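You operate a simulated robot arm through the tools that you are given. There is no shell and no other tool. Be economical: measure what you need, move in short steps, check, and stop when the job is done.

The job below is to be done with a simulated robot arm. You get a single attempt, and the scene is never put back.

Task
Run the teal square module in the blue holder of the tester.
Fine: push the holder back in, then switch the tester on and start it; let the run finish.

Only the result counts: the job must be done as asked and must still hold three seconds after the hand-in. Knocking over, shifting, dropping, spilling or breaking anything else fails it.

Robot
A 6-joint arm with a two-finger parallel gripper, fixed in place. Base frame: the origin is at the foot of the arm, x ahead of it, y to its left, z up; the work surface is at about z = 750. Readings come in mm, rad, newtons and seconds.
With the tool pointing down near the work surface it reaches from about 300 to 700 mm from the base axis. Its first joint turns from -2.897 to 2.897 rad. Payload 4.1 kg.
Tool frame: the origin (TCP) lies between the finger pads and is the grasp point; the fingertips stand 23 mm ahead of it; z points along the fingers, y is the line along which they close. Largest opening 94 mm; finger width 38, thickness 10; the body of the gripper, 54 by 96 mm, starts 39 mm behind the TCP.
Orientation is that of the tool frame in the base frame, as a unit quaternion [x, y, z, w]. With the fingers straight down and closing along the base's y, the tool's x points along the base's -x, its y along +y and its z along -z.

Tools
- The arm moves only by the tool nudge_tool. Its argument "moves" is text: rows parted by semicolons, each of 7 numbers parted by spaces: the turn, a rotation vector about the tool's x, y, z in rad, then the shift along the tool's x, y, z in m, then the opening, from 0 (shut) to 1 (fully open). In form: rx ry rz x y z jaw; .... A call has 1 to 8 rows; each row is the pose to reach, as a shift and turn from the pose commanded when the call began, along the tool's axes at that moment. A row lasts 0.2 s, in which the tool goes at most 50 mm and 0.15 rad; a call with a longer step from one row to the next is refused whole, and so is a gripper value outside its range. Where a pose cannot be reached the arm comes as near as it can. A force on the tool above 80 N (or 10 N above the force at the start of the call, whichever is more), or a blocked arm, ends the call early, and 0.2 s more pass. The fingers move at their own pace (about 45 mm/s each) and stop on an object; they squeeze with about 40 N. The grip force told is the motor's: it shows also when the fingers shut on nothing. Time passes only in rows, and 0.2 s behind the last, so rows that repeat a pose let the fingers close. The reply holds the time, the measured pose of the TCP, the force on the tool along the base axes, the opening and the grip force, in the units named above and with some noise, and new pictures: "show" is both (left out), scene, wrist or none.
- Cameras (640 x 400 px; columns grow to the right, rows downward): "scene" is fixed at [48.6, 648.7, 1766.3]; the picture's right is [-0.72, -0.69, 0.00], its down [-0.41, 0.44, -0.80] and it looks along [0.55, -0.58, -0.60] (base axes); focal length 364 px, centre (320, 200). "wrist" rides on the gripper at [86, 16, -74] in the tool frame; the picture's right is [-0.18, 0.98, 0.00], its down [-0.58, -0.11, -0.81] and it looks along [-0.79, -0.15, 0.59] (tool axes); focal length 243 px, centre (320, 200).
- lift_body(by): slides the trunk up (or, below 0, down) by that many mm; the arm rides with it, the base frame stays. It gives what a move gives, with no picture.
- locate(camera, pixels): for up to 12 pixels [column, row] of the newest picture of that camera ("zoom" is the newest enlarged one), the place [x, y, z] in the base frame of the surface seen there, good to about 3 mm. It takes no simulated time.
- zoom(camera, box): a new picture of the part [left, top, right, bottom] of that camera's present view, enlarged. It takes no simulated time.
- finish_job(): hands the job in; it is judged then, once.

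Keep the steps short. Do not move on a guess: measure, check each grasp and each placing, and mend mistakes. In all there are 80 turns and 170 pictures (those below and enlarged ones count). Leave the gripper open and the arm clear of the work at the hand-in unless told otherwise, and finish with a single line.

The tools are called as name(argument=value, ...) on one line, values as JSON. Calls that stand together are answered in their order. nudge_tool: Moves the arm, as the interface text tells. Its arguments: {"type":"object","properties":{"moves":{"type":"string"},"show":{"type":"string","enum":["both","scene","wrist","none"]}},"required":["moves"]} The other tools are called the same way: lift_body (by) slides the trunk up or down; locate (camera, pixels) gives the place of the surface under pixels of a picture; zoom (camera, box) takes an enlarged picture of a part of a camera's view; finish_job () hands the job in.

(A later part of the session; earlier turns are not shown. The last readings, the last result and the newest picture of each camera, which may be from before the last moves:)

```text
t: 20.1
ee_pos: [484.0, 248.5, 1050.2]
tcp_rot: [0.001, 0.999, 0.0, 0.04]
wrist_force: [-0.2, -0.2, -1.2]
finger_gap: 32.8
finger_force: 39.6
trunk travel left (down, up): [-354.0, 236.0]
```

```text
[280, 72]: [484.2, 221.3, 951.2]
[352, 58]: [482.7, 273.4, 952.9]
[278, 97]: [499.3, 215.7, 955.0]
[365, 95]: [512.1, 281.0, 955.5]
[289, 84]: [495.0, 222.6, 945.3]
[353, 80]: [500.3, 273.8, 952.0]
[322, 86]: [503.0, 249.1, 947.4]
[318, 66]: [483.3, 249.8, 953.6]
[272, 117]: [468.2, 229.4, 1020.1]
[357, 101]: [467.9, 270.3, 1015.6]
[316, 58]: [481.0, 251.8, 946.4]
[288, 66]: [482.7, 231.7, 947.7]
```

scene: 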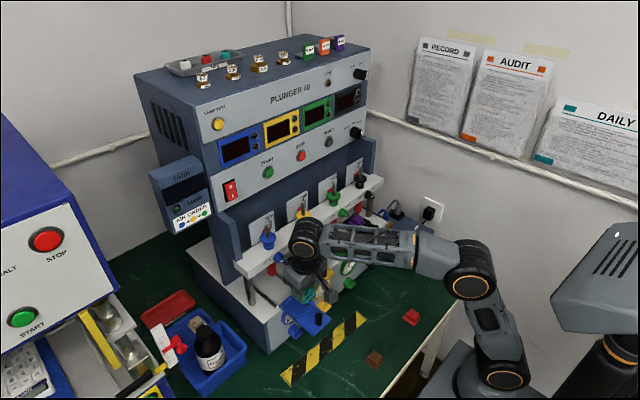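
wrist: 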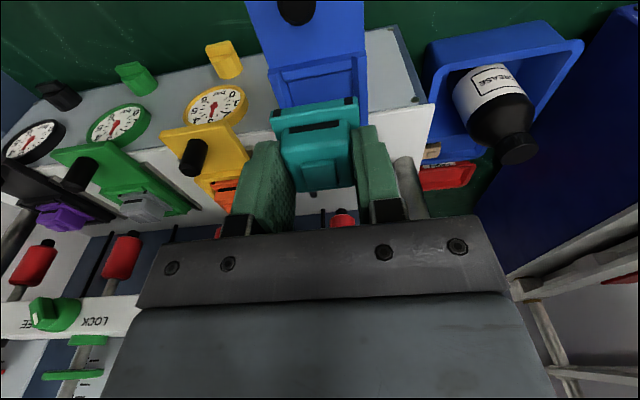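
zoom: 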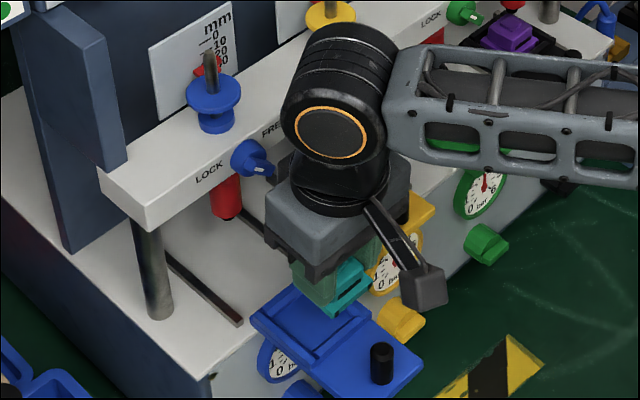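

Pocket centre ≈ (514, 248); module centre about +5 x, +1 y from TCP. Move over it and down to just above the floor.

nudge_tool(moves="0 0 0 -0.0259 -0.0015 0.0021 0; 0 0 0 -0.0235 -0.0015 0.032 0; 0 0 0 -0.0219 -0.0015 0.052 0; 0 0 0 -0.0219 -0.0015 0.052 0")

zoom(camera="wrist", box=[230, 30, 390, 190])

zoom(camera="scene", box=[250, 210, 350, 330])

```text
t: 21.1
ee_pos: [507.7, 245.1, 1001.1]
tcp_rot: [0.0, 0.999, 0.0, 0.041]
wrist_force: [0.6, 0.1, -0.7]
finger_gap: 33.0
finger_force: 40.8
trunk travel left (down, up): [-354.0, 236.0]
```

scene: 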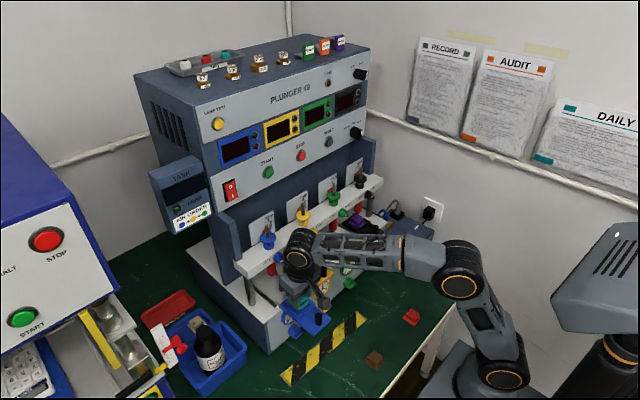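
wrist: 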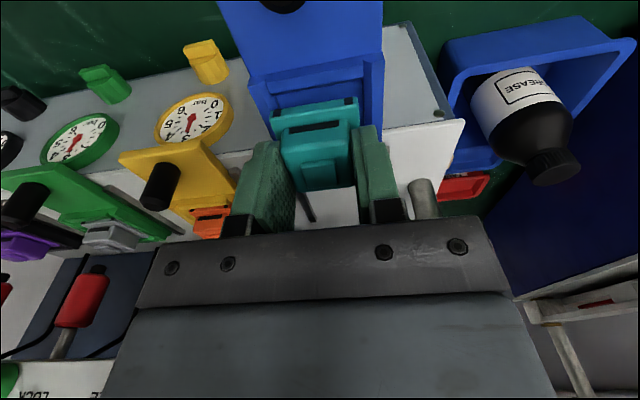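

```text
2.50 times, centred on (310, 110) of wrist
```

zoom: 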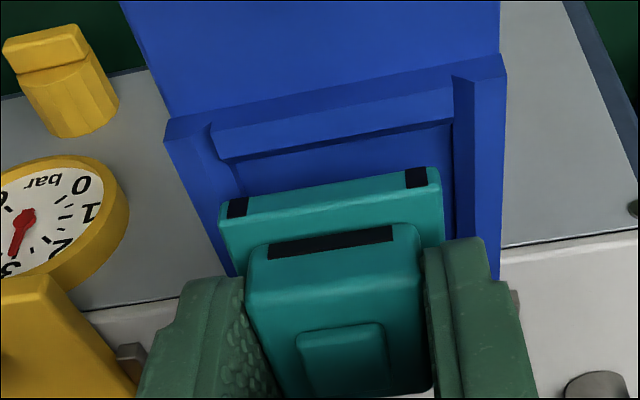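

```text
3.33 times, centred on (300, 270) of scene
```

zoom: 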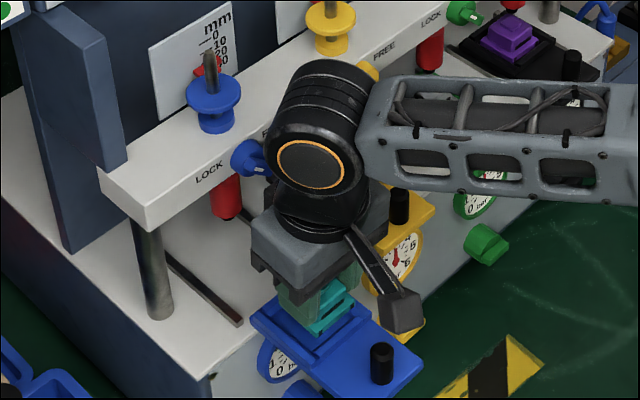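

locate(camera="wrist", pixels=[[272, 117], [357, 101], [314, 108], [270, 95], [363, 85], [318, 85], [275, 88], [361, 70]])

nudge_tool(moves="0 0 0 0 0 0 0", show="none")

```text
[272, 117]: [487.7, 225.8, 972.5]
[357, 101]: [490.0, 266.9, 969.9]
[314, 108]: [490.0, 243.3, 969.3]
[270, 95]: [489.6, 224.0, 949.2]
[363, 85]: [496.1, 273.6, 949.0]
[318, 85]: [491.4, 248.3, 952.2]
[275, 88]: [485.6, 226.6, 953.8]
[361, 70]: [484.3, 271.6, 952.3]
```

```text
t: 21.5
ee_pos: [507.4, 245.1, 1001.7]
tcp_rot: [0.0, 0.999, 0.0, 0.041]
wrist_force: [-0.3, 0.8, -1.0]
finger_gap: 32.9
finger_force: 39.2
trunk travel left (down, up): [-354.0, 236.0]
```

Shift +2.5 x, +1.8 y, and lower until contact (~980).

nudge_tool(moves="0 0 0 -0.0025 0.0018 0.0002 0; 0 0 0 -0.0018 0.0018 0.009 0; 0 0 0 -0.0011 0.0018 0.0182 0; 0 0 0 -0.0009 0.0018 0.021 0; 0 0 0 -0.0009 0.0018 0.021 0")

zoom(camera="wrist", box=[230, 30, 390, 190])

```text
t: 22.7
ee_pos: [509.5, 248.5, 983.0]
tcp_rot: [0.001, 0.999, 0.001, 0.042]
wrist_force: [2.0, 1.5, 15.2]
finger_gap: 32.8
finger_force: 40.4
trunk travel left (down, up): [-354.0, 236.0]
```

scene: 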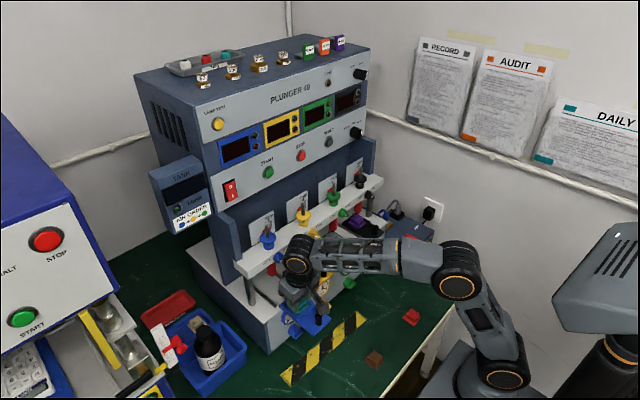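
wrist: 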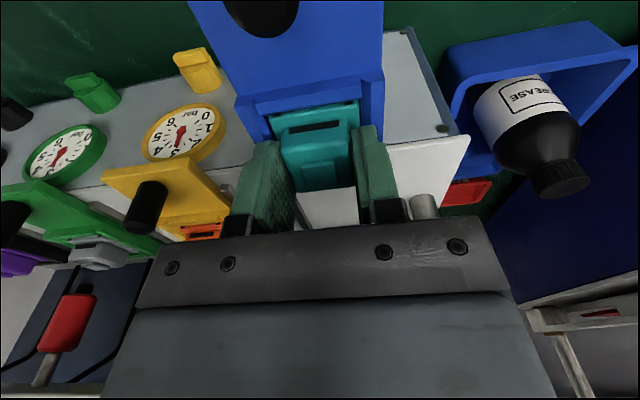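

```text
2.50 times, centred on (310, 110) of wrist
```

zoom: 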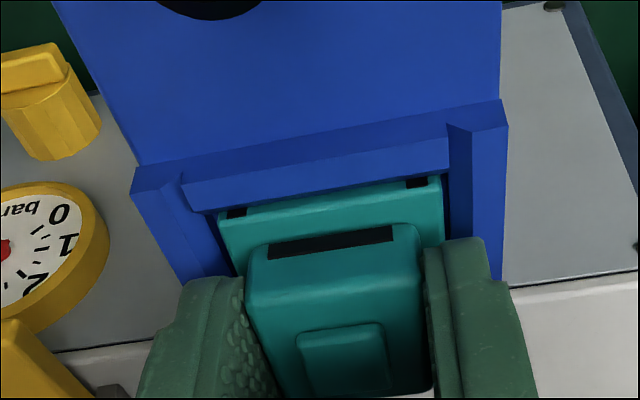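

Module's front edge rests in the pocket (15 N). Release, then rise along the tool axis.

nudge_tool(moves="0 0 0 0 0 -0.001 0; 0 0 0 0 0 -0.001 0.7; 0 0 0 0 0 -0.001 0.7; 0 0 0 0 0 -0.001 0.7; 0 0 0 0 0 -0.001 0.7; 0 0 0 0 0 -0.03 0.7; 0 0 0 0.02 0 -0.06 0.7; 0 0 0 0.03 0 -0.08 0.7")

zoom(camera="wrist", box=[230, 30, 390, 190])

zoom(camera="scene", box=[250, 210, 350, 330])

```text
t: 24.5
ee_pos: [473.0, 249.0, 1057.4]
tcp_rot: [0.001, 0.999, 0.0, 0.041]
wrist_force: [-0.4, 0.0, 0.1]
finger_gap: 65.8
finger_force: 0.1
trunk travel left (down, up): [-354.0, 236.0]
```

scene: 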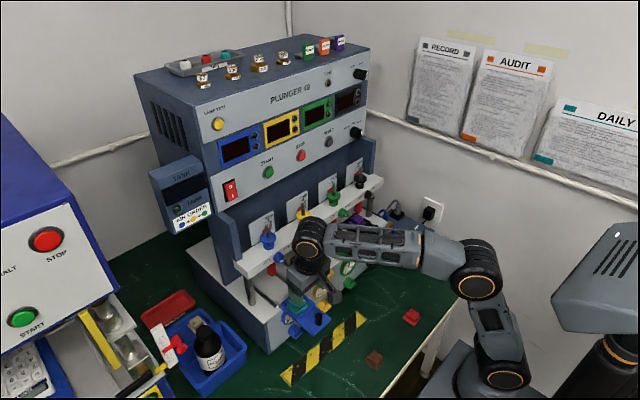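
wrist: 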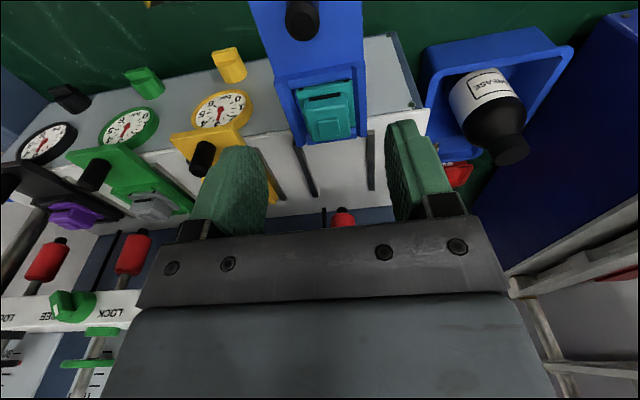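

```text
2.50 times, centred on (310, 110) of wrist
```

zoom: 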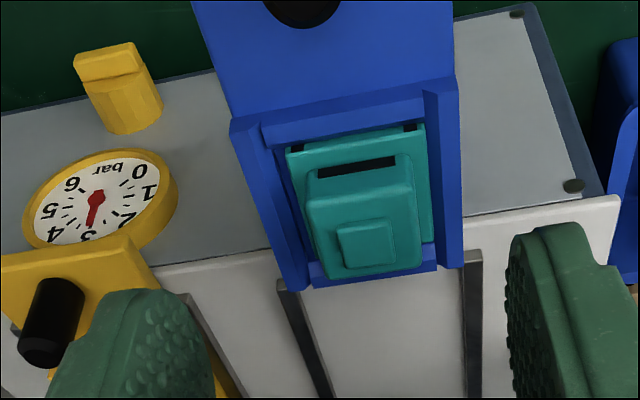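

```text
3.33 times, centred on (300, 270) of scene
```

zoom: 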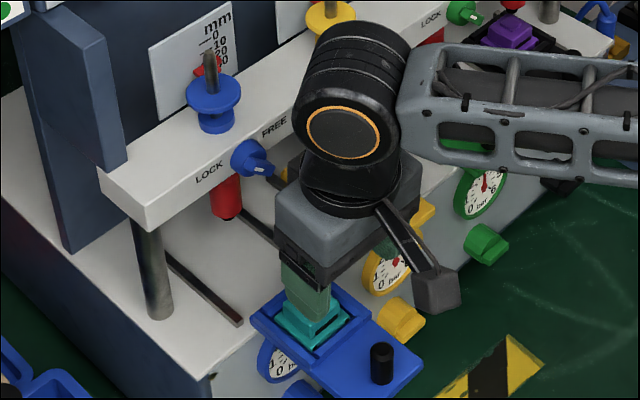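

The module appears to lie in the pocket. Check levelness by measuring its corners.

locate(camera="zoom", pixels=[[120, 100], [285, 320], [330, 310], [315, 305], [300, 330]])

locate(camera="wrist", pixels=[[301, 93], [349, 84], [306, 110], [345, 98], [313, 135], [348, 132], [352, 122], [328, 128], [307, 140], [356, 130], [302, 78], [356, 75]])

```text
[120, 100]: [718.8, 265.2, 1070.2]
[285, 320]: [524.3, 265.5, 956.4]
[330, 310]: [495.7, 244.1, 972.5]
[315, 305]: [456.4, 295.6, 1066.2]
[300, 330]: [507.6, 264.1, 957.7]
```

```text
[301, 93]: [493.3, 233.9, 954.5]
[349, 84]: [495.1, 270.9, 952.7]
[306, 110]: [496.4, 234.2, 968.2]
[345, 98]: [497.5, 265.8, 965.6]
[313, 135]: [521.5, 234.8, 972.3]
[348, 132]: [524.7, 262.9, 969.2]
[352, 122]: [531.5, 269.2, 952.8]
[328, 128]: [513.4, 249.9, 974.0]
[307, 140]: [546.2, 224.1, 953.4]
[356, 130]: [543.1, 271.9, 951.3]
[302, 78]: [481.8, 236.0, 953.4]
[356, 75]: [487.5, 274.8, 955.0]
```

Flange top is level at ~953–954 front and rear, so it is seated. Now return to the slanted approach pose for the peg.

nudge_tool(moves="0 -0.135 0 0.025 0 -0.015 1; 0 -0.27 0 0.06 -0.001 -0.020 1; 0 -0.405 0 0.08 -0.001 -0.020 1; 0 -0.54 0 0.1007 -0.001 -0.0203 1; 0 -0.54 0 0.1007 -0.001 -0.0203 1", show="wrist")

```text
t: 25.7
ee_pos: [369.8, 246.7, 1070.3]
tcp_rot: [0.001, 0.952, 0.0, 0.307]
wrist_force: [-0.6, 0.4, 0.3]
finger_gap: 94.0
finger_force: 0.0
trunk travel left (down, up): [-354.0, 236.0]
```

wrist: 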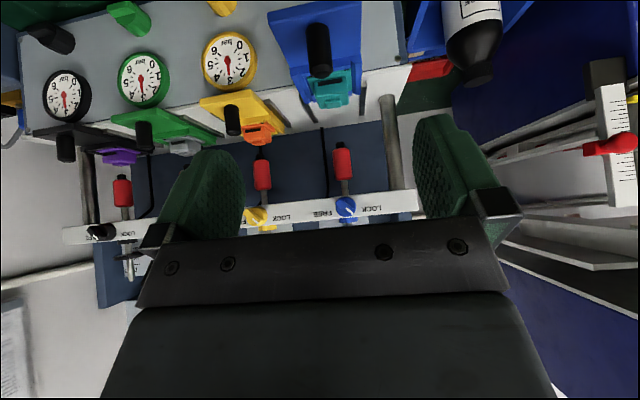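

Advance 110 mm along the tool axis onto the peg, and close.

nudge_tool(moves="0 0 0 0 0.001 0.045 1; 0 0 0 0 0.001 0.085 1; 0 0 0 0 0.001 0.1105 1; 0 0 0 0 0.001 0.1105 1; 0 0 0 0 0.001 0.1105 0; 0 0 0 0 0.001 0.1105 0; 0 0 0 0 0.001 0.1105 0; 0 0 0 0 0.001 0.1105 0")

```text
t: 27.5
ee_pos: [434.2, 247.8, 979.5]
tcp_rot: [0.0, 0.952, 0.0, 0.306]
wrist_force: [-0.6, -2.7, -0.8]
finger_gap: 18.2
finger_force: 15.8
trunk travel left (down, up): [-354.0, 236.0]
```

scene: 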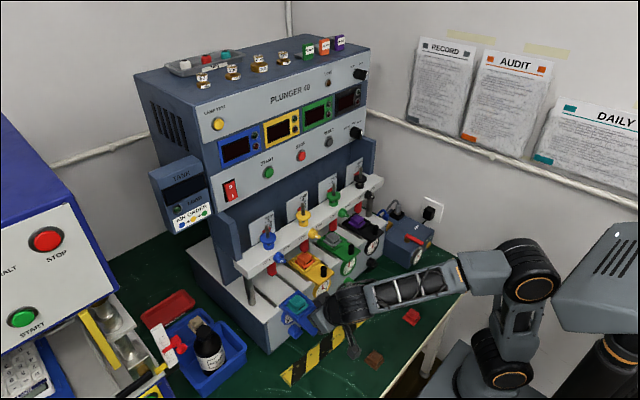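
wrist: 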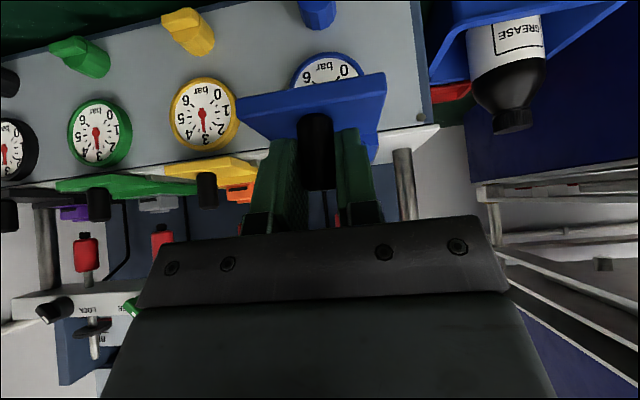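

Gripped. Push +x, 98 mm plus a little to reach the stop.

nudge_tool(moves="0 0 0 -0.0105 -0.0005 0.0076 0; 0 0 0 -0.0211 -0.0005 0.0152 0; 0 0 0 -0.0316 -0.0005 0.0228 0; 0 0 0 -0.0422 -0.0005 0.0304 0; 0 0 0 -0.0527 -0.0005 0.038 0; 0 0 0 -0.0633 -0.0005 0.0456 0; 0 0 0 -0.0738 -0.0005 0.0532 0; 0 0 0 -0.0795 -0.0005 0.0573 0")

```text
t: 29.3
ee_pos: [533.9, 248.2, 978.6]
tcp_rot: [0.002, 0.952, 0.0, 0.306]
wrist_force: [3.1, -1.1, 5.0]
finger_gap: 17.6
finger_force: 45.2
trunk travel left (down, up): [-354.0, 236.0]
```

scene: 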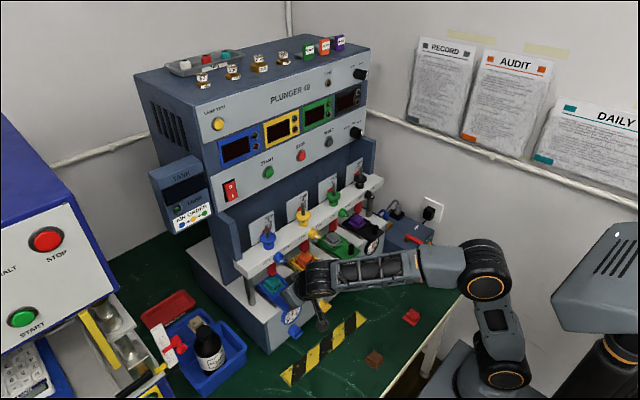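
wrist: 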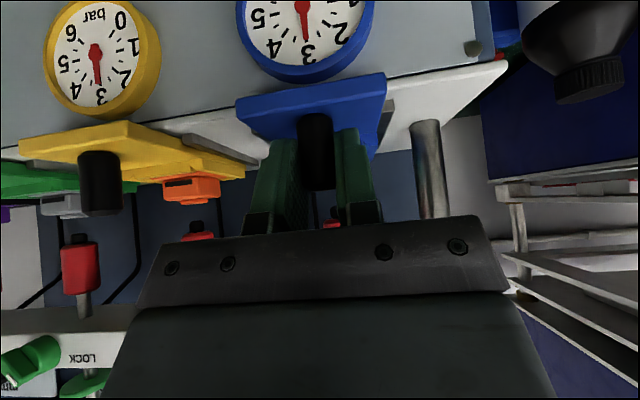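

Now x≈534, same as at the start. A further 5 mm of push will confirm the end stop.

nudge_tool(moves="0 0 0 -0.002 0 0.0014 0; 0 0 0 -0.004 0 0.0028 0; 0 0 0 -0.004 0 0.0028 0", show="none")

```text
t: 30.1
ee_pos: [534.8, 247.4, 979.3]
tcp_rot: [0.001, 0.953, -0.001, 0.304]
wrist_force: [-32.1, -2.8, -3.9]
finger_gap: 17.3
finger_force: 45.5
trunk travel left (down, up): [-354.0, 236.0]
```

The stop is firm (-32 N). Ease off, open, retreat along the tool axis.

nudge_tool(moves="0 0 0 0.003 0 -0.002 0; 0 0 0 0.003 0 -0.002 1; 0 0 0 0.003 0 -0.002 1; 0 0 0 0.003 0 -0.002 1; 0 0 0 0.003 0 -0.002 1; 0 0 0 0.003 0 -0.04 1; 0 0 0 0.003 0 -0.085 1; 0 0 0 0.003 0 -0.13 1")

zoom(camera="scene", box=[250, 230, 350, 330])

```text
t: 31.9
ee_pos: [457.1, 249.5, 1084.0]
tcp_rot: [0.001, 0.952, 0.0, 0.306]
wrist_force: [0.3, 0.1, -0.5]
finger_gap: 94.0
finger_force: 0.1
trunk travel left (down, up): [-354.0, 236.0]
```

scene: 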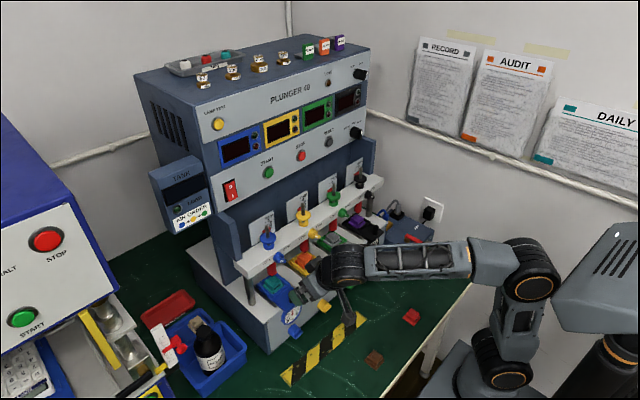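
wrist: 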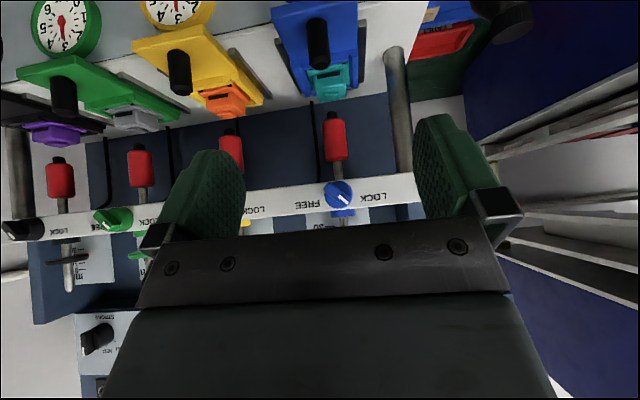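

```text
4.00 times, centred on (300, 280) of scene
```

zoom: 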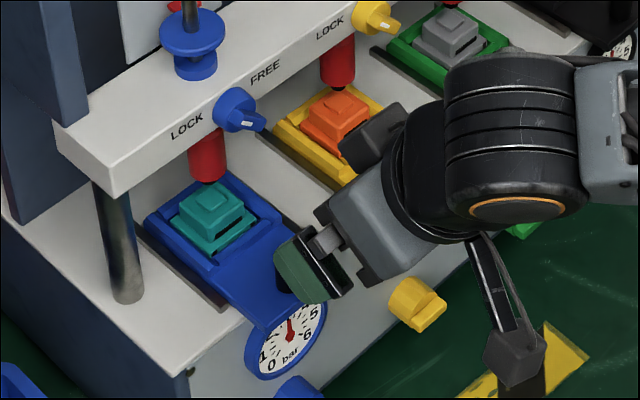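

Module sits under the blue plunger, blue holder in. Next the power switch; check the TANK box and switch geometry for clearance.

locate(camera="scene", pixels=[[206, 170], [210, 210], [202, 162], [185, 165], [228, 180], [229, 185], [229, 190], [230, 198], [224, 184], [236, 192], [268, 172], [266, 174]])

zoom(camera="scene", box=[190, 150, 290, 220])

```text
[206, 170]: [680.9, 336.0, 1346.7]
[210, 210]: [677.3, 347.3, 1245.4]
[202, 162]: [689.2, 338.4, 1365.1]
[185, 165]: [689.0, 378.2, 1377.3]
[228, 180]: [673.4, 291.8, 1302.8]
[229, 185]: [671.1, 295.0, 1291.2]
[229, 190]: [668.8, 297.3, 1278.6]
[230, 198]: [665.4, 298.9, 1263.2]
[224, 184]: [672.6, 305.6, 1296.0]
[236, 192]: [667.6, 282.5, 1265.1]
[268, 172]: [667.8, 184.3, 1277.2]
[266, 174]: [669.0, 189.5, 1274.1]
```

```text
5.71 times, centred on (240, 185) of scene
```

zoom: 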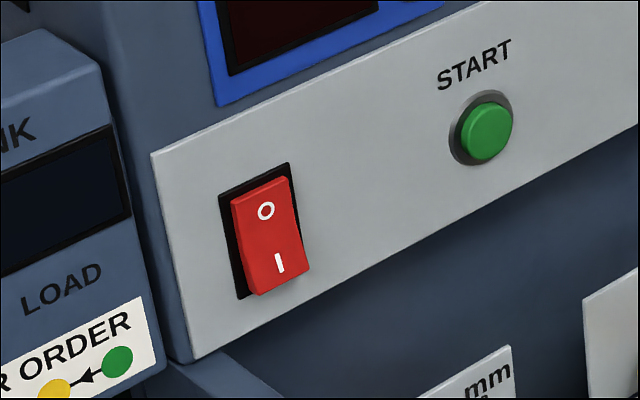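

locate(camera="zoom", pixels=[[280, 263], [265, 212], [250, 280], [305, 262], [278, 285], [275, 178], [487, 130], [475, 140], [507, 125], [487, 108], [465, 160], [340, 220]])

```text
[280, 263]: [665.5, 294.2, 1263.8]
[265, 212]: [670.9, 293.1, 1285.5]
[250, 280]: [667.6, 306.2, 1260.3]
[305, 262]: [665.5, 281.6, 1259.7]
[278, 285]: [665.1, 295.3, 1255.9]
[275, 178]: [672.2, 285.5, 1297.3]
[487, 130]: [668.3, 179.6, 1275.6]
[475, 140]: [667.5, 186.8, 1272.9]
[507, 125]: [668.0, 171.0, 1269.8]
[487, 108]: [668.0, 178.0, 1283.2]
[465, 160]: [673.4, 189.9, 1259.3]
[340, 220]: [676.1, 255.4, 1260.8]
```

Rocker I-end at (665.5, 294, 1261), START at (668, 179.5, 1276). With this slant the leading fingertip edge lies 29 mm ahead and 7.5 mm below the TCP. Close the fingers, go up, and stage 70 mm in front of the rocker.

nudge_tool(moves="0 0 0 -0.027 0 -0.0376 0; 0 0 0 -0.054 0 -0.0752 0; 0 0 0 -0.081 0 -0.1128 0; 0 0 0 -0.1079 0 -0.1504 0; 0 0 0 -0.1377 0.0147 -0.129 0; 0 0 0 -0.1675 0.0293 -0.1077 0; 0 0 0 -0.1973 0.044 -0.0863 0; 0 0 0 -0.1973 0.044 -0.0863 0")

```text
t: 33.7
ee_pos: [540.4, 277.6, 1233.8]
tcp_rot: [0.001, 0.952, -0.001, 0.305]
wrist_force: [0.1, 0.1, 0.1]
finger_gap: 0.0
finger_force: 40.3
out of reach, approached as far as the arm can: row 6, 7, 8
trunk travel left (down, up): [-354.0, 236.0]
```

scene: 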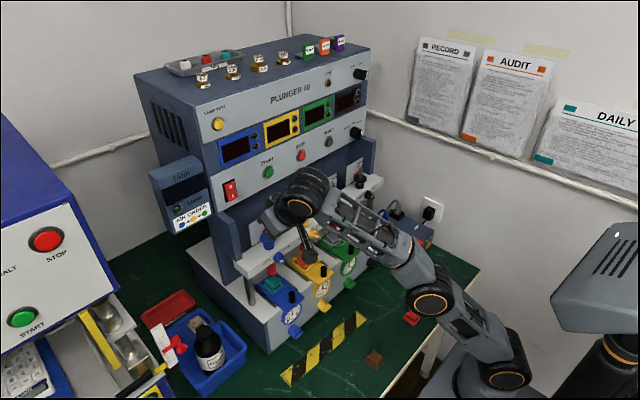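
wrist: 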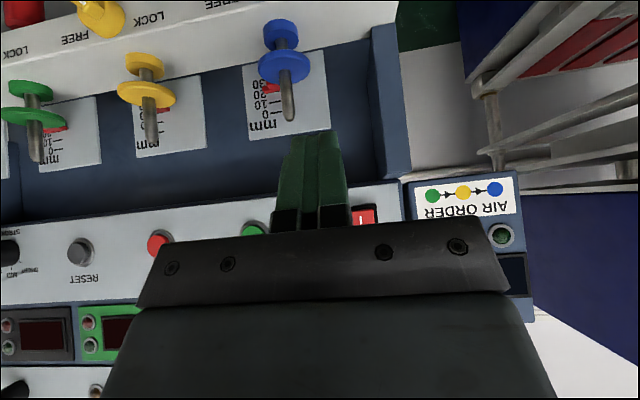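

At reach limit; raise the trunk 120 mm (nothing above the tool there).

lift_body(by=120)

```text
t: 35.2
ee_pos: [539.4, 276.7, 1355.1]
tcp_rot: [0.001, 0.952, 0.0, 0.306]
wrist_force: [0.4, -0.5, 0.6]
finger_gap: 0.2
finger_force: 40.0
trunk travel left (down, up): [-474.0, 116.0]
```

Now stage at (606, 294, 1269).

nudge_tool(moves="0 0 0 -0.0013 0.0058 0.036 0; 0 0 0 -0.0027 0.0115 0.072 0; 0 0 0 -0.004 0.0173 0.1087 0; 0 0 0 -0.004 0.0173 0.1087 0")

zoom(camera="scene", box=[190, 150, 290, 220])

zoom(camera="wrist", box=[240, 100, 440, 240])

```text
t: 36.2
ee_pos: [608.3, 294.5, 1266.4]
tcp_rot: [0.0, 0.952, 0.0, 0.305]
wrist_force: [0.9, 0.0, -0.6]
finger_gap: 0.0
finger_force: 40.0
trunk travel left (down, up): [-474.0, 116.0]
```

scene: 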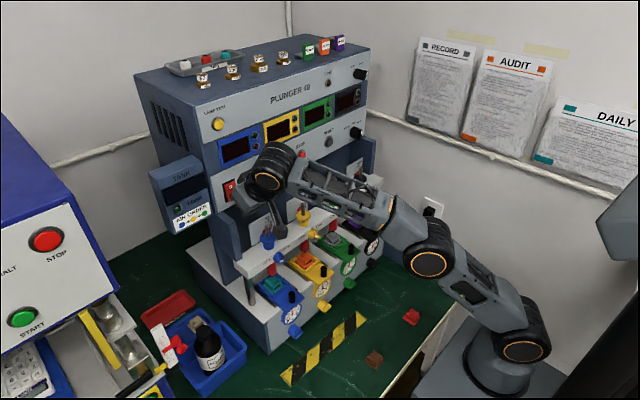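
wrist: 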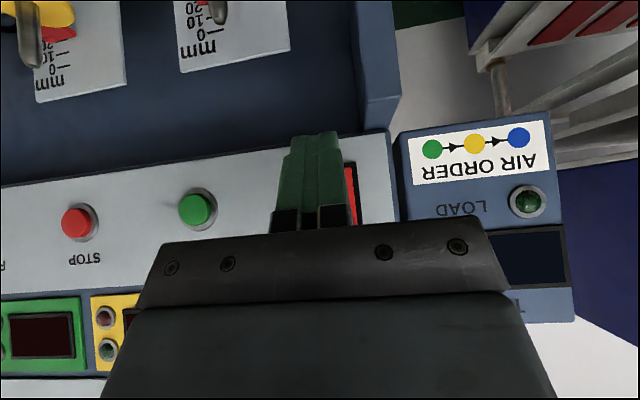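

```text
5.71 times, centred on (240, 185) of scene
```

zoom: 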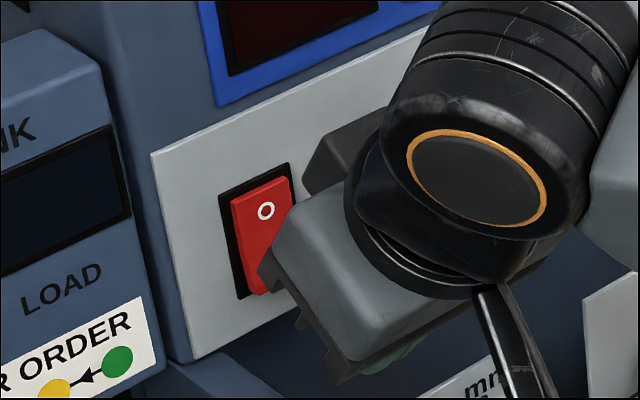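

```text
2.86 times, centred on (340, 170) of wrist
```

zoom: 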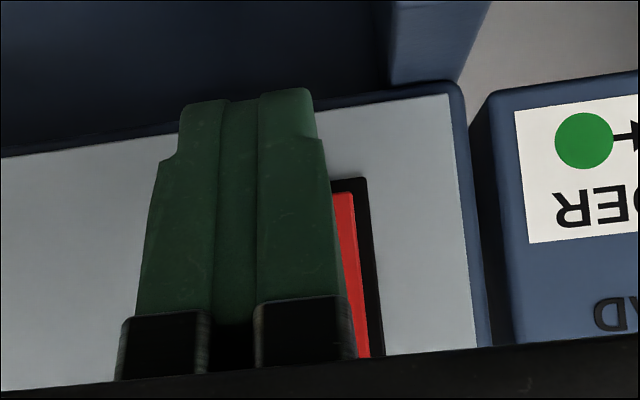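

Edge height ≈1259, aligned with the I-end. Push +x slowly by 34 mm.

nudge_tool(moves="0 0 0 -0.0163 0 0.0117 0; 0 0 0 -0.0211 0 0.0152 0; 0 0 0 -0.0244 0 0.0175 0; 0 0 0 -0.0276 0 0.0198 0; 0 0 0 -0.0276 0 0.0198 0")

zoom(camera="scene", box=[190, 130, 290, 220])

```text
t: 37.4
ee_pos: [628.7, 287.7, 1256.2]
tcp_rot: [0.0, 0.952, 0.0, 0.305]
wrist_force: [-0.7, -0.7, -0.1]
finger_gap: 0.0
finger_force: 39.6
out of reach, approached as far as the arm can: row 1, 2, 3, 4, 5
trunk travel left (down, up): [-474.0, 116.0]
```

scene: 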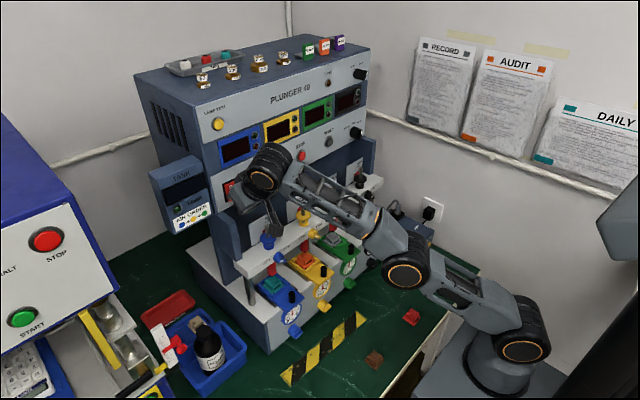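
wrist: 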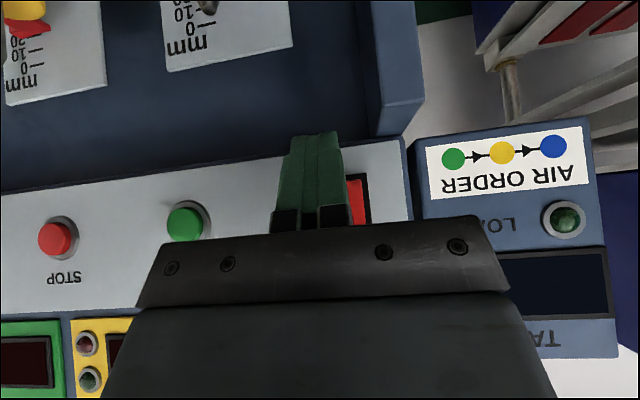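

```text
4.44 times, centred on (240, 175) of scene
```

zoom: 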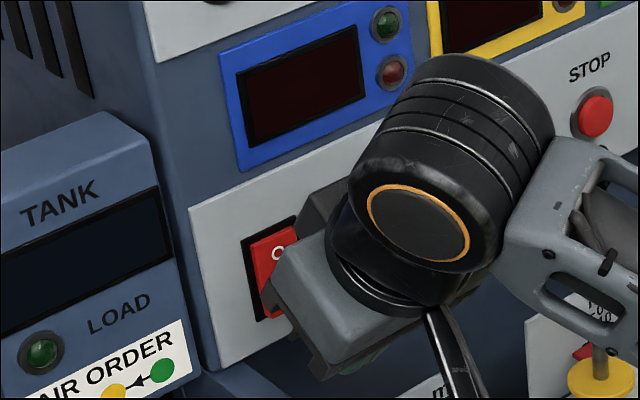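

Out of reach again, no contact. Back off 60 mm, raise the trunk 110 mm, and use a bigger slant to gain reach.

nudge_tool(moves="0 0 0 0.0244 0 -0.0175 0; 0 0 0 0.0488 0 -0.035 0; 0 0 0 0.0488 0 -0.035 0", show="none")

lift_body(by=110)

```text
t: 38.2
ee_pos: [601.8, 302.6, 1274.6]
tcp_rot: [0.0, 0.952, 0.0, 0.305]
wrist_force: [0.1, -0.1, 0.3]
finger_gap: 0.1
finger_force: 40.2
out of reach, approached as far as the arm can: row 1, 2, 3
trunk travel left (down, up): [-474.0, 116.0]
```

```text
t: 39.6
ee_pos: [601.9, 301.2, 1383.5]
tcp_rot: [0.001, 0.952, 0.0, 0.305]
wrist_force: [0.7, -0.1, 0.5]
finger_gap: 0.0
finger_force: 39.6
trunk travel left (down, up): [-584.0, 6.0]
```

nudge_tool(moves="0 0 0 0 0 0 0", show="none")

```text
t: 40.0
ee_pos: [601.5, 301.7, 1383.5]
tcp_rot: [0.0, 0.952, 0.0, 0.306]
wrist_force: [0.3, -0.7, -0.6]
finger_gap: 0.1
finger_force: 39.8
trunk travel left (down, up): [-584.0, 6.0]
```

Pose is stable. Tilt 0.28 more and come down to (605, 294, 1262).

nudge_tool(moves="0 -0.1 0 0.0226 -0.0025 0.0335 0; 0 -0.19 0 0.0451 -0.005 0.067 0; 0 -0.28 0 0.0677 -0.0075 0.1004 0; 0 -0.28 0 0.0677 -0.0075 0.1004 0")

zoom(camera="wrist", box=[240, 100, 440, 240])

```text
t: 41.0
ee_pos: [649.4, 342.1, 1341.6]
tcp_rot: [0.003, 0.9, 0.004, 0.436]
wrist_force: [-46.3, -14.3, 29.7]
finger_gap: 0.3
finger_force: 40.1
out of reach, approached as far as the arm can: row 1, 2, 3, 4
trunk travel left (down, up): [-584.0, 6.0]
```

scene: 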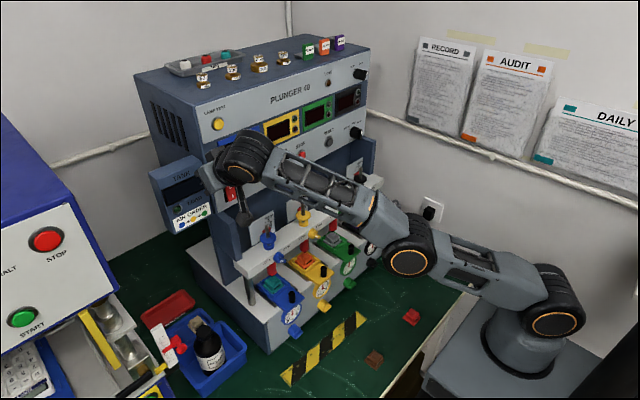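
wrist: 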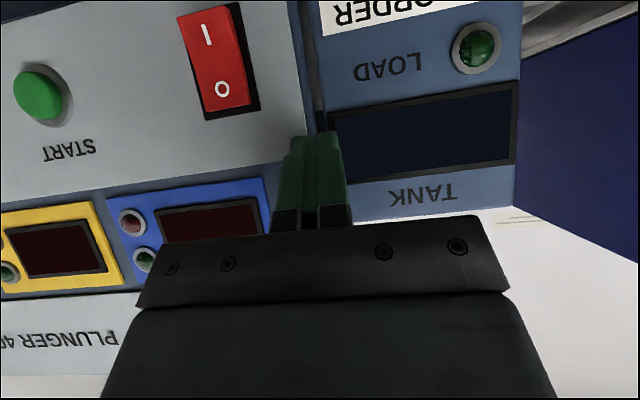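

```text
2.86 times, centred on (340, 170) of wrist
```

zoom: 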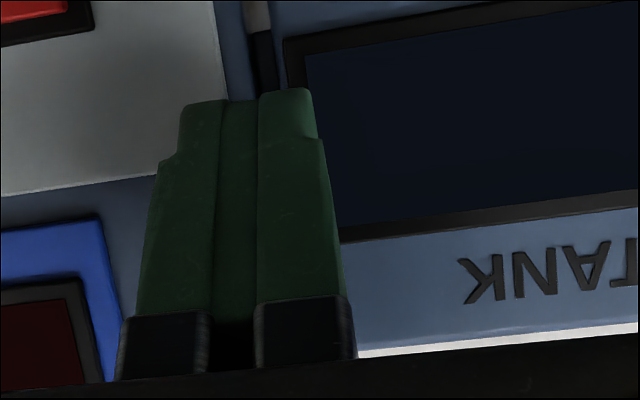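

The tool drifted toward the panel edge and presses with 46 N — it followed an "as near as it can" pose. Back straight off now.

nudge_tool(moves="0 0 0 0.0165 -0.005 -0.0209 0; 0 0 0 0.0331 -0.015 -0.0418 0; 0 0 0 0.0496 -0.03 -0.0627 0; 0 0 0 0.062 -0.04 -0.0784 0; 0 0 0 0.0744 -0.045 -0.094 0")

zoom(camera="scene", box=[140, 100, 300, 240])

```text
t: 41.5
ee_pos: [649.4, 343.5, 1340.4]
tcp_rot: [0.01, 0.902, -0.003, 0.433]
wrist_force: [-62.4, -37.9, -1.4]
finger_gap: 0.0
finger_force: 40.1
out of reach, approached as far as the arm can: row 1, 2
trunk travel left (down, up): [-584.0, 6.0]
stopped in row 2: the force on the tool passed its limit (the readings are from after the stop); the commanded pose is now the measured one
```

scene: 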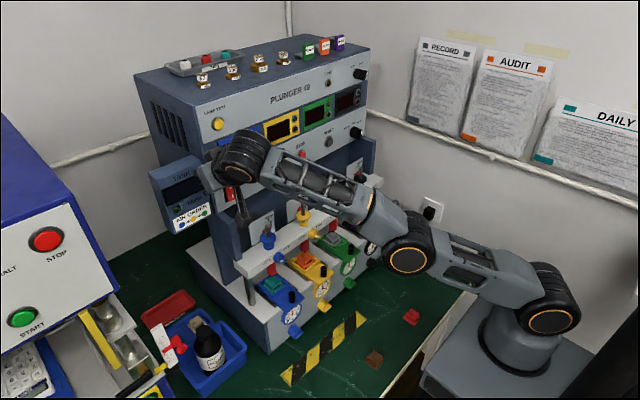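
wrist: 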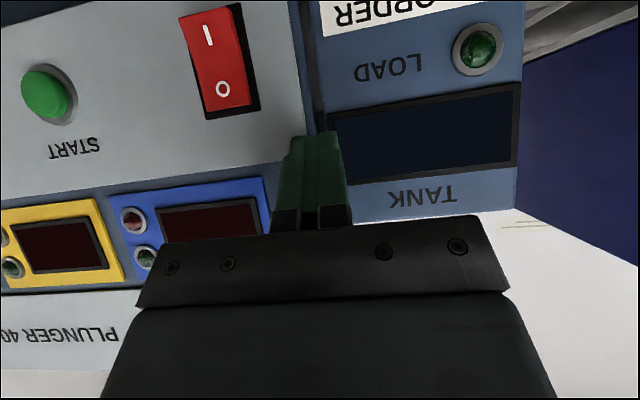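

```text
2.86 times, centred on (220, 170) of scene
```

zoom: 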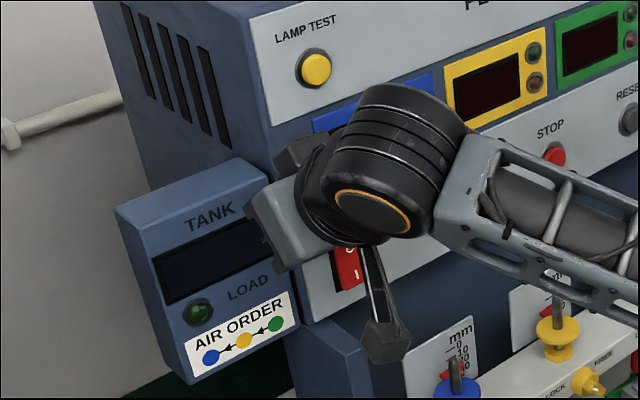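

Commanded pose is now the measured one. I'll measure the arm links to understand the reach problem before moving.

locate(camera="scene", pixels=[[548, 320], [410, 262], [545, 285], [400, 230], [360, 210], [285, 170], [245, 150], [520, 350], [490, 265], [235, 165]])

```text
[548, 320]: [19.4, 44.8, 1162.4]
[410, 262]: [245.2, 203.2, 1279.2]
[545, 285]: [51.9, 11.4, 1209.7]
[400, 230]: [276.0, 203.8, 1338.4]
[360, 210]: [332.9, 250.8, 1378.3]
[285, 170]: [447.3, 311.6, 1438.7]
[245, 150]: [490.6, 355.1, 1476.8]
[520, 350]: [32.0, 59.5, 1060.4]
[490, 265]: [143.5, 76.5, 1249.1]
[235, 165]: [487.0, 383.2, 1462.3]
```

Shoulder is at z≈1165, wrist ~678 mm away: the arm is at full stretch, which stuck the solver. From the measured pose, ease off in small inward steps.

nudge_tool(moves="0 0 0 0.005 -0.004 -0.0064 0; 0 0 0 0.010 -0.008 -0.0128 0; 0 0 0 0.015 -0.012 -0.0192 0", show="scene")

```text
t: 42.3
ee_pos: [650.3, 342.2, 1340.9]
tcp_rot: [0.007, 0.905, -0.006, 0.425]
wrist_force: [-34.0, -45.9, -18.4]
finger_gap: 0.0
finger_force: 39.6
out of reach, approached as far as the arm can: row 1, 2, 3
trunk travel left (down, up): [-584.0, 6.0]
```

scene: 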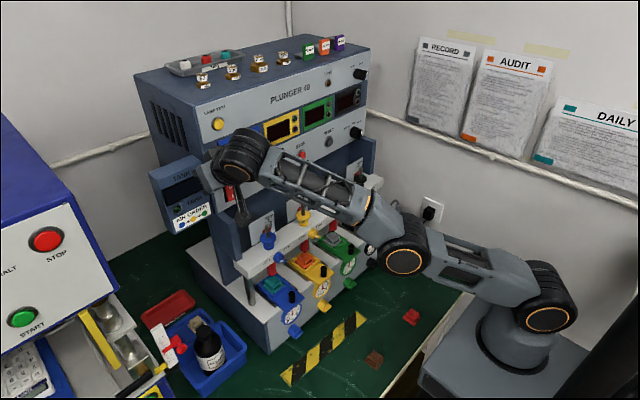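

Still against the limit. Moving up along the arm's sphere also brings the tool inward off the panel, so I'll try that.

nudge_tool(moves="0 0 0 -0.0045 -0.006 -0.018 0; 0 0 0 -0.009 -0.012 -0.036 0; 0 0 0 -0.0135 -0.018 -0.054 0; 0 0 0 -0.018 -0.023 -0.072 0", show="scene")

```text
t: 43.3
ee_pos: [617.6, 335.8, 1405.8]
tcp_rot: [0.006, 0.903, -0.003, 0.43]
wrist_force: [-0.1, 0.6, 0.3]
finger_gap: 0.0
finger_force: 39.6
out of reach, approached as far as the arm can: row 1, 2, 3, 4
trunk travel left (down, up): [-584.0, 6.0]
```

scene: 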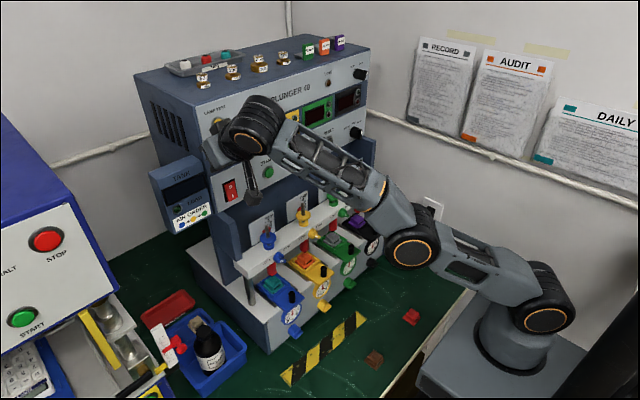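

Free of contact now. Pull inward well away from the panel.

nudge_tool(moves="0 0 0 0.020 -0.016 -0.025 0; 0 0 0 0.040 -0.033 -0.050 0; 0 0 0 0.060 -0.05 -0.075 0; 0 0 0 0.080 -0.066 -0.100 0; 0 0 0 0.080 -0.066 -0.100 0", show="scene")

```text
t: 44.5
ee_pos: [569.5, 326.4, 1461.2]
tcp_rot: [0.005, 0.902, -0.004, 0.431]
wrist_force: [0.4, 0.4, 0.5]
finger_gap: 0.0
finger_force: 39.9
out of reach, approached as far as the arm can: row 1, 2, 3, 4, 5
trunk travel left (down, up): [-584.0, 6.0]
```

scene: 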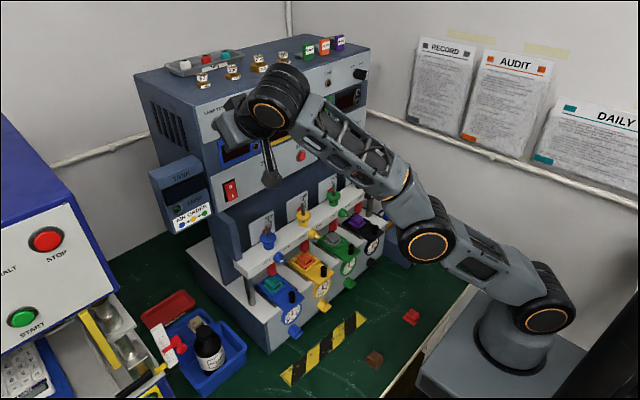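

It moves inward only while rising: the arm seems to have flipped elbow-down with the shoulder at a limit. Measure the joint discs for the true geometry.

locate(camera="scene", pixels=[[545, 320], [430, 247], [268, 116], [440, 205], [395, 185], [520, 350]])

```text
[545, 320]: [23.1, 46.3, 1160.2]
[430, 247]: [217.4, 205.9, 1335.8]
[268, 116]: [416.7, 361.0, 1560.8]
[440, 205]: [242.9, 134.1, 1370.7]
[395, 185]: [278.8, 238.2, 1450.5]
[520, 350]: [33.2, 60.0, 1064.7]
```

The arm is almost perfectly straight (slopes 35°/42°), stuck slightly past straight. I'll go up and inward in free space, then come back down along the sphere so that the elbow bends upward again.

nudge_tool(moves="0 0 0 -0.0074 -0.016 -0.0424 0; 0 0 0 -0.0148 -0.032 -0.0848 0; 0 0 0 -0.0223 -0.049 -0.1272 0; 0 0 0 -0.0297 -0.065 -0.1696 0; 0 0 0 -0.0297 -0.065 -0.1696 0", show="scene")

```text
t: 45.7
ee_pos: [456.5, 259.8, 1580.9]
tcp_rot: [0.004, 0.903, -0.003, 0.43]
wrist_force: [0.4, 1.2, -0.6]
finger_gap: 0.3
finger_force: 39.9
out of reach, approached as far as the arm can: row 3, 4, 5
trunk travel left (down, up): [-584.0, 6.0]
```

scene: 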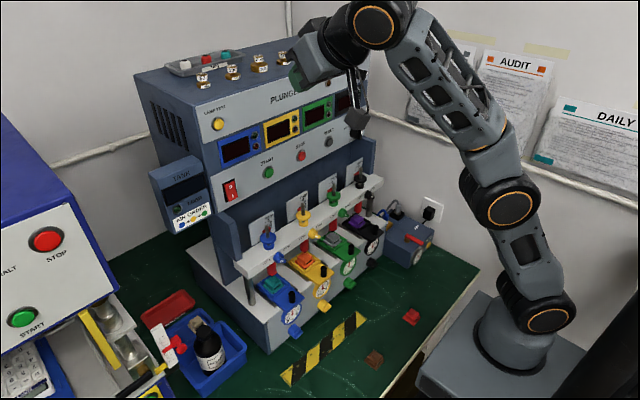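

The elbow now looks bent backward/up, as wanted, and part of the rows were solvable. Now pull inward and slightly down to fold the arm.

nudge_tool(moves="0 0 0 0.030 -0.01 -0.010 0; 0 0 0 0.060 -0.02 -0.020 0; 0 0 0 0.090 -0.03 -0.030 0; 0 0 0 0.120 -0.04 -0.040 0", show="scene")

```text
t: 46.7
ee_pos: [346.2, 222.6, 1515.0]
tcp_rot: [0.005, 0.902, -0.003, 0.432]
wrist_force: [0.1, -0.2, -0.4]
finger_gap: 0.0
finger_force: 39.7
trunk travel left (down, up): [-584.0, 6.0]
```

scene: 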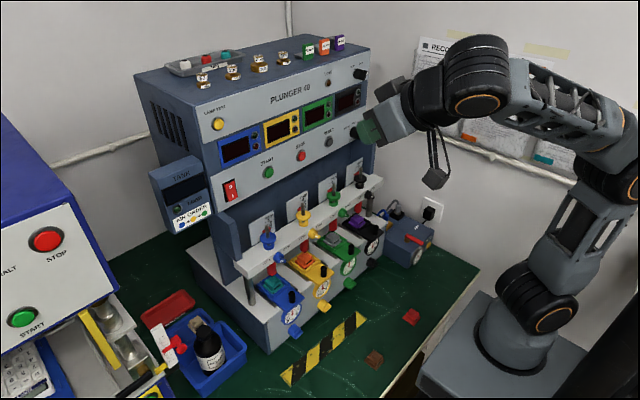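

Recovered: elbow up and fully reachable, nothing disturbed. Now go to the staging point (560, 294, 1262).

nudge_tool(moves="0 0 0 0.0079 0.0089 0.0407 0; 0 0 0 0.0157 0.0179 0.0813 0; 0 0 0 0.0236 0.0268 0.122 0; 0 0 0 0.0315 0.0357 0.1627 0; 0 0 0 0.0393 0.0446 0.2033 0; 0 0 0 0.0472 0.0536 0.244 0; 0 0 0 0.055 0.0625 0.2846 0; 0 0 0 0.0629 0.0714 0.3253 0")

```text
t: 48.5
ee_pos: [559.9, 293.3, 1260.1]
tcp_rot: [0.005, 0.902, -0.003, 0.431]
wrist_force: [-0.3, -0.6, -0.9]
finger_gap: 0.1
finger_force: 39.5
trunk travel left (down, up): [-584.0, 6.0]
```

scene: 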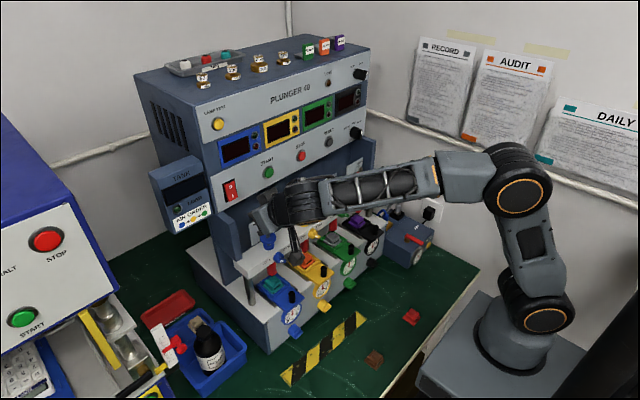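
wrist: 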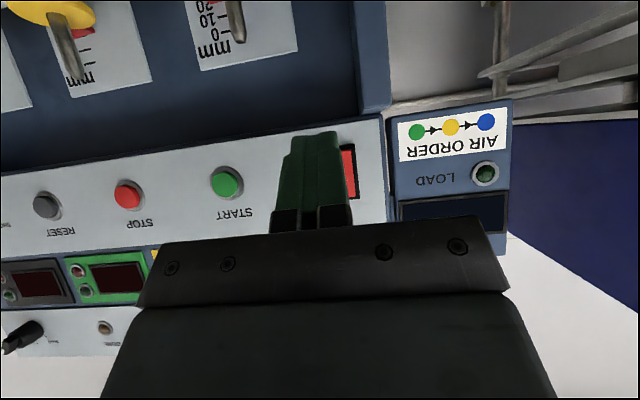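

locate(camera="scene", pixels=[[268, 231], [268, 240], [303, 208], [229, 190], [230, 196], [231, 184]])

zoom(camera="scene", box=[200, 160, 340, 250])

```text
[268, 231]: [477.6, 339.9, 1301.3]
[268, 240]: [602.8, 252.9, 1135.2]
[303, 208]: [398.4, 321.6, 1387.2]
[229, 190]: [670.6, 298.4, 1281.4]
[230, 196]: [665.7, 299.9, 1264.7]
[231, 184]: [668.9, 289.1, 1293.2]
```

```text
4.44 times, centred on (270, 205) of scene
```

zoom: 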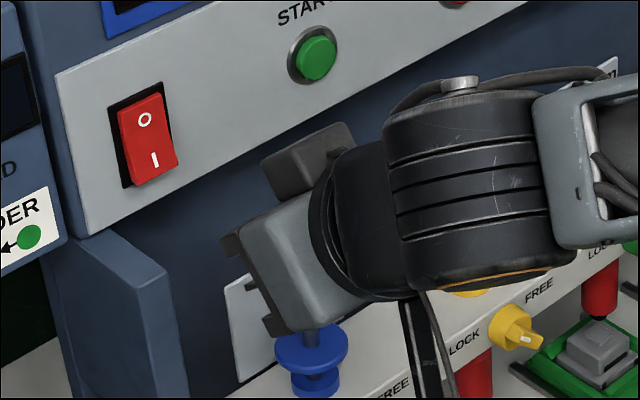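

Clear. Advance 65 mm to just short of the rocker.

nudge_tool(moves="0 0 0 -0.0204 0 0.0253 0; 0 0 0 -0.0408 0 0.0506 0; 0 0 0 -0.0408 0 0.0506 0")

zoom(camera="wrist", box=[240, 100, 440, 240])

zoom(camera="scene", box=[190, 150, 290, 220])

```text
t: 49.3
ee_pos: [624.6, 292.3, 1258.9]
tcp_rot: [0.005, 0.903, -0.003, 0.43]
wrist_force: [-0.5, 0.0, -1.2]
finger_gap: 0.0
finger_force: 39.9
trunk travel left (down, up): [-584.0, 6.0]
```

scene: 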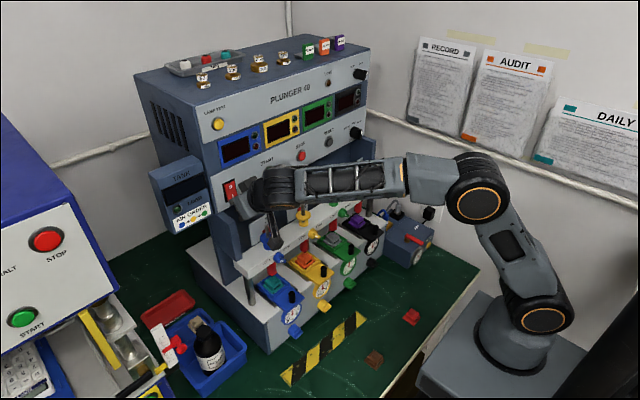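
wrist: 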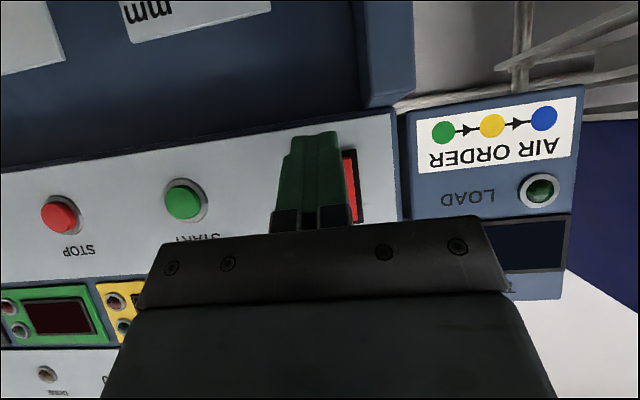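

```text
2.86 times, centred on (340, 170) of wrist
```

zoom: 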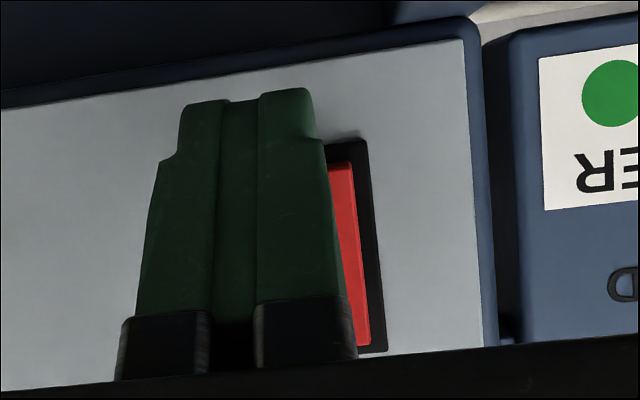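

```text
5.71 times, centred on (240, 185) of scene
```

zoom: 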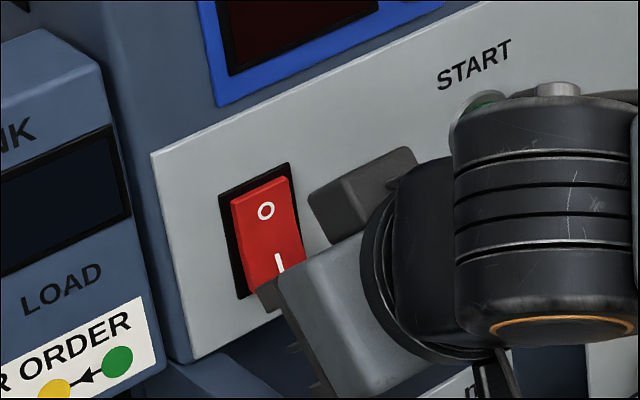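

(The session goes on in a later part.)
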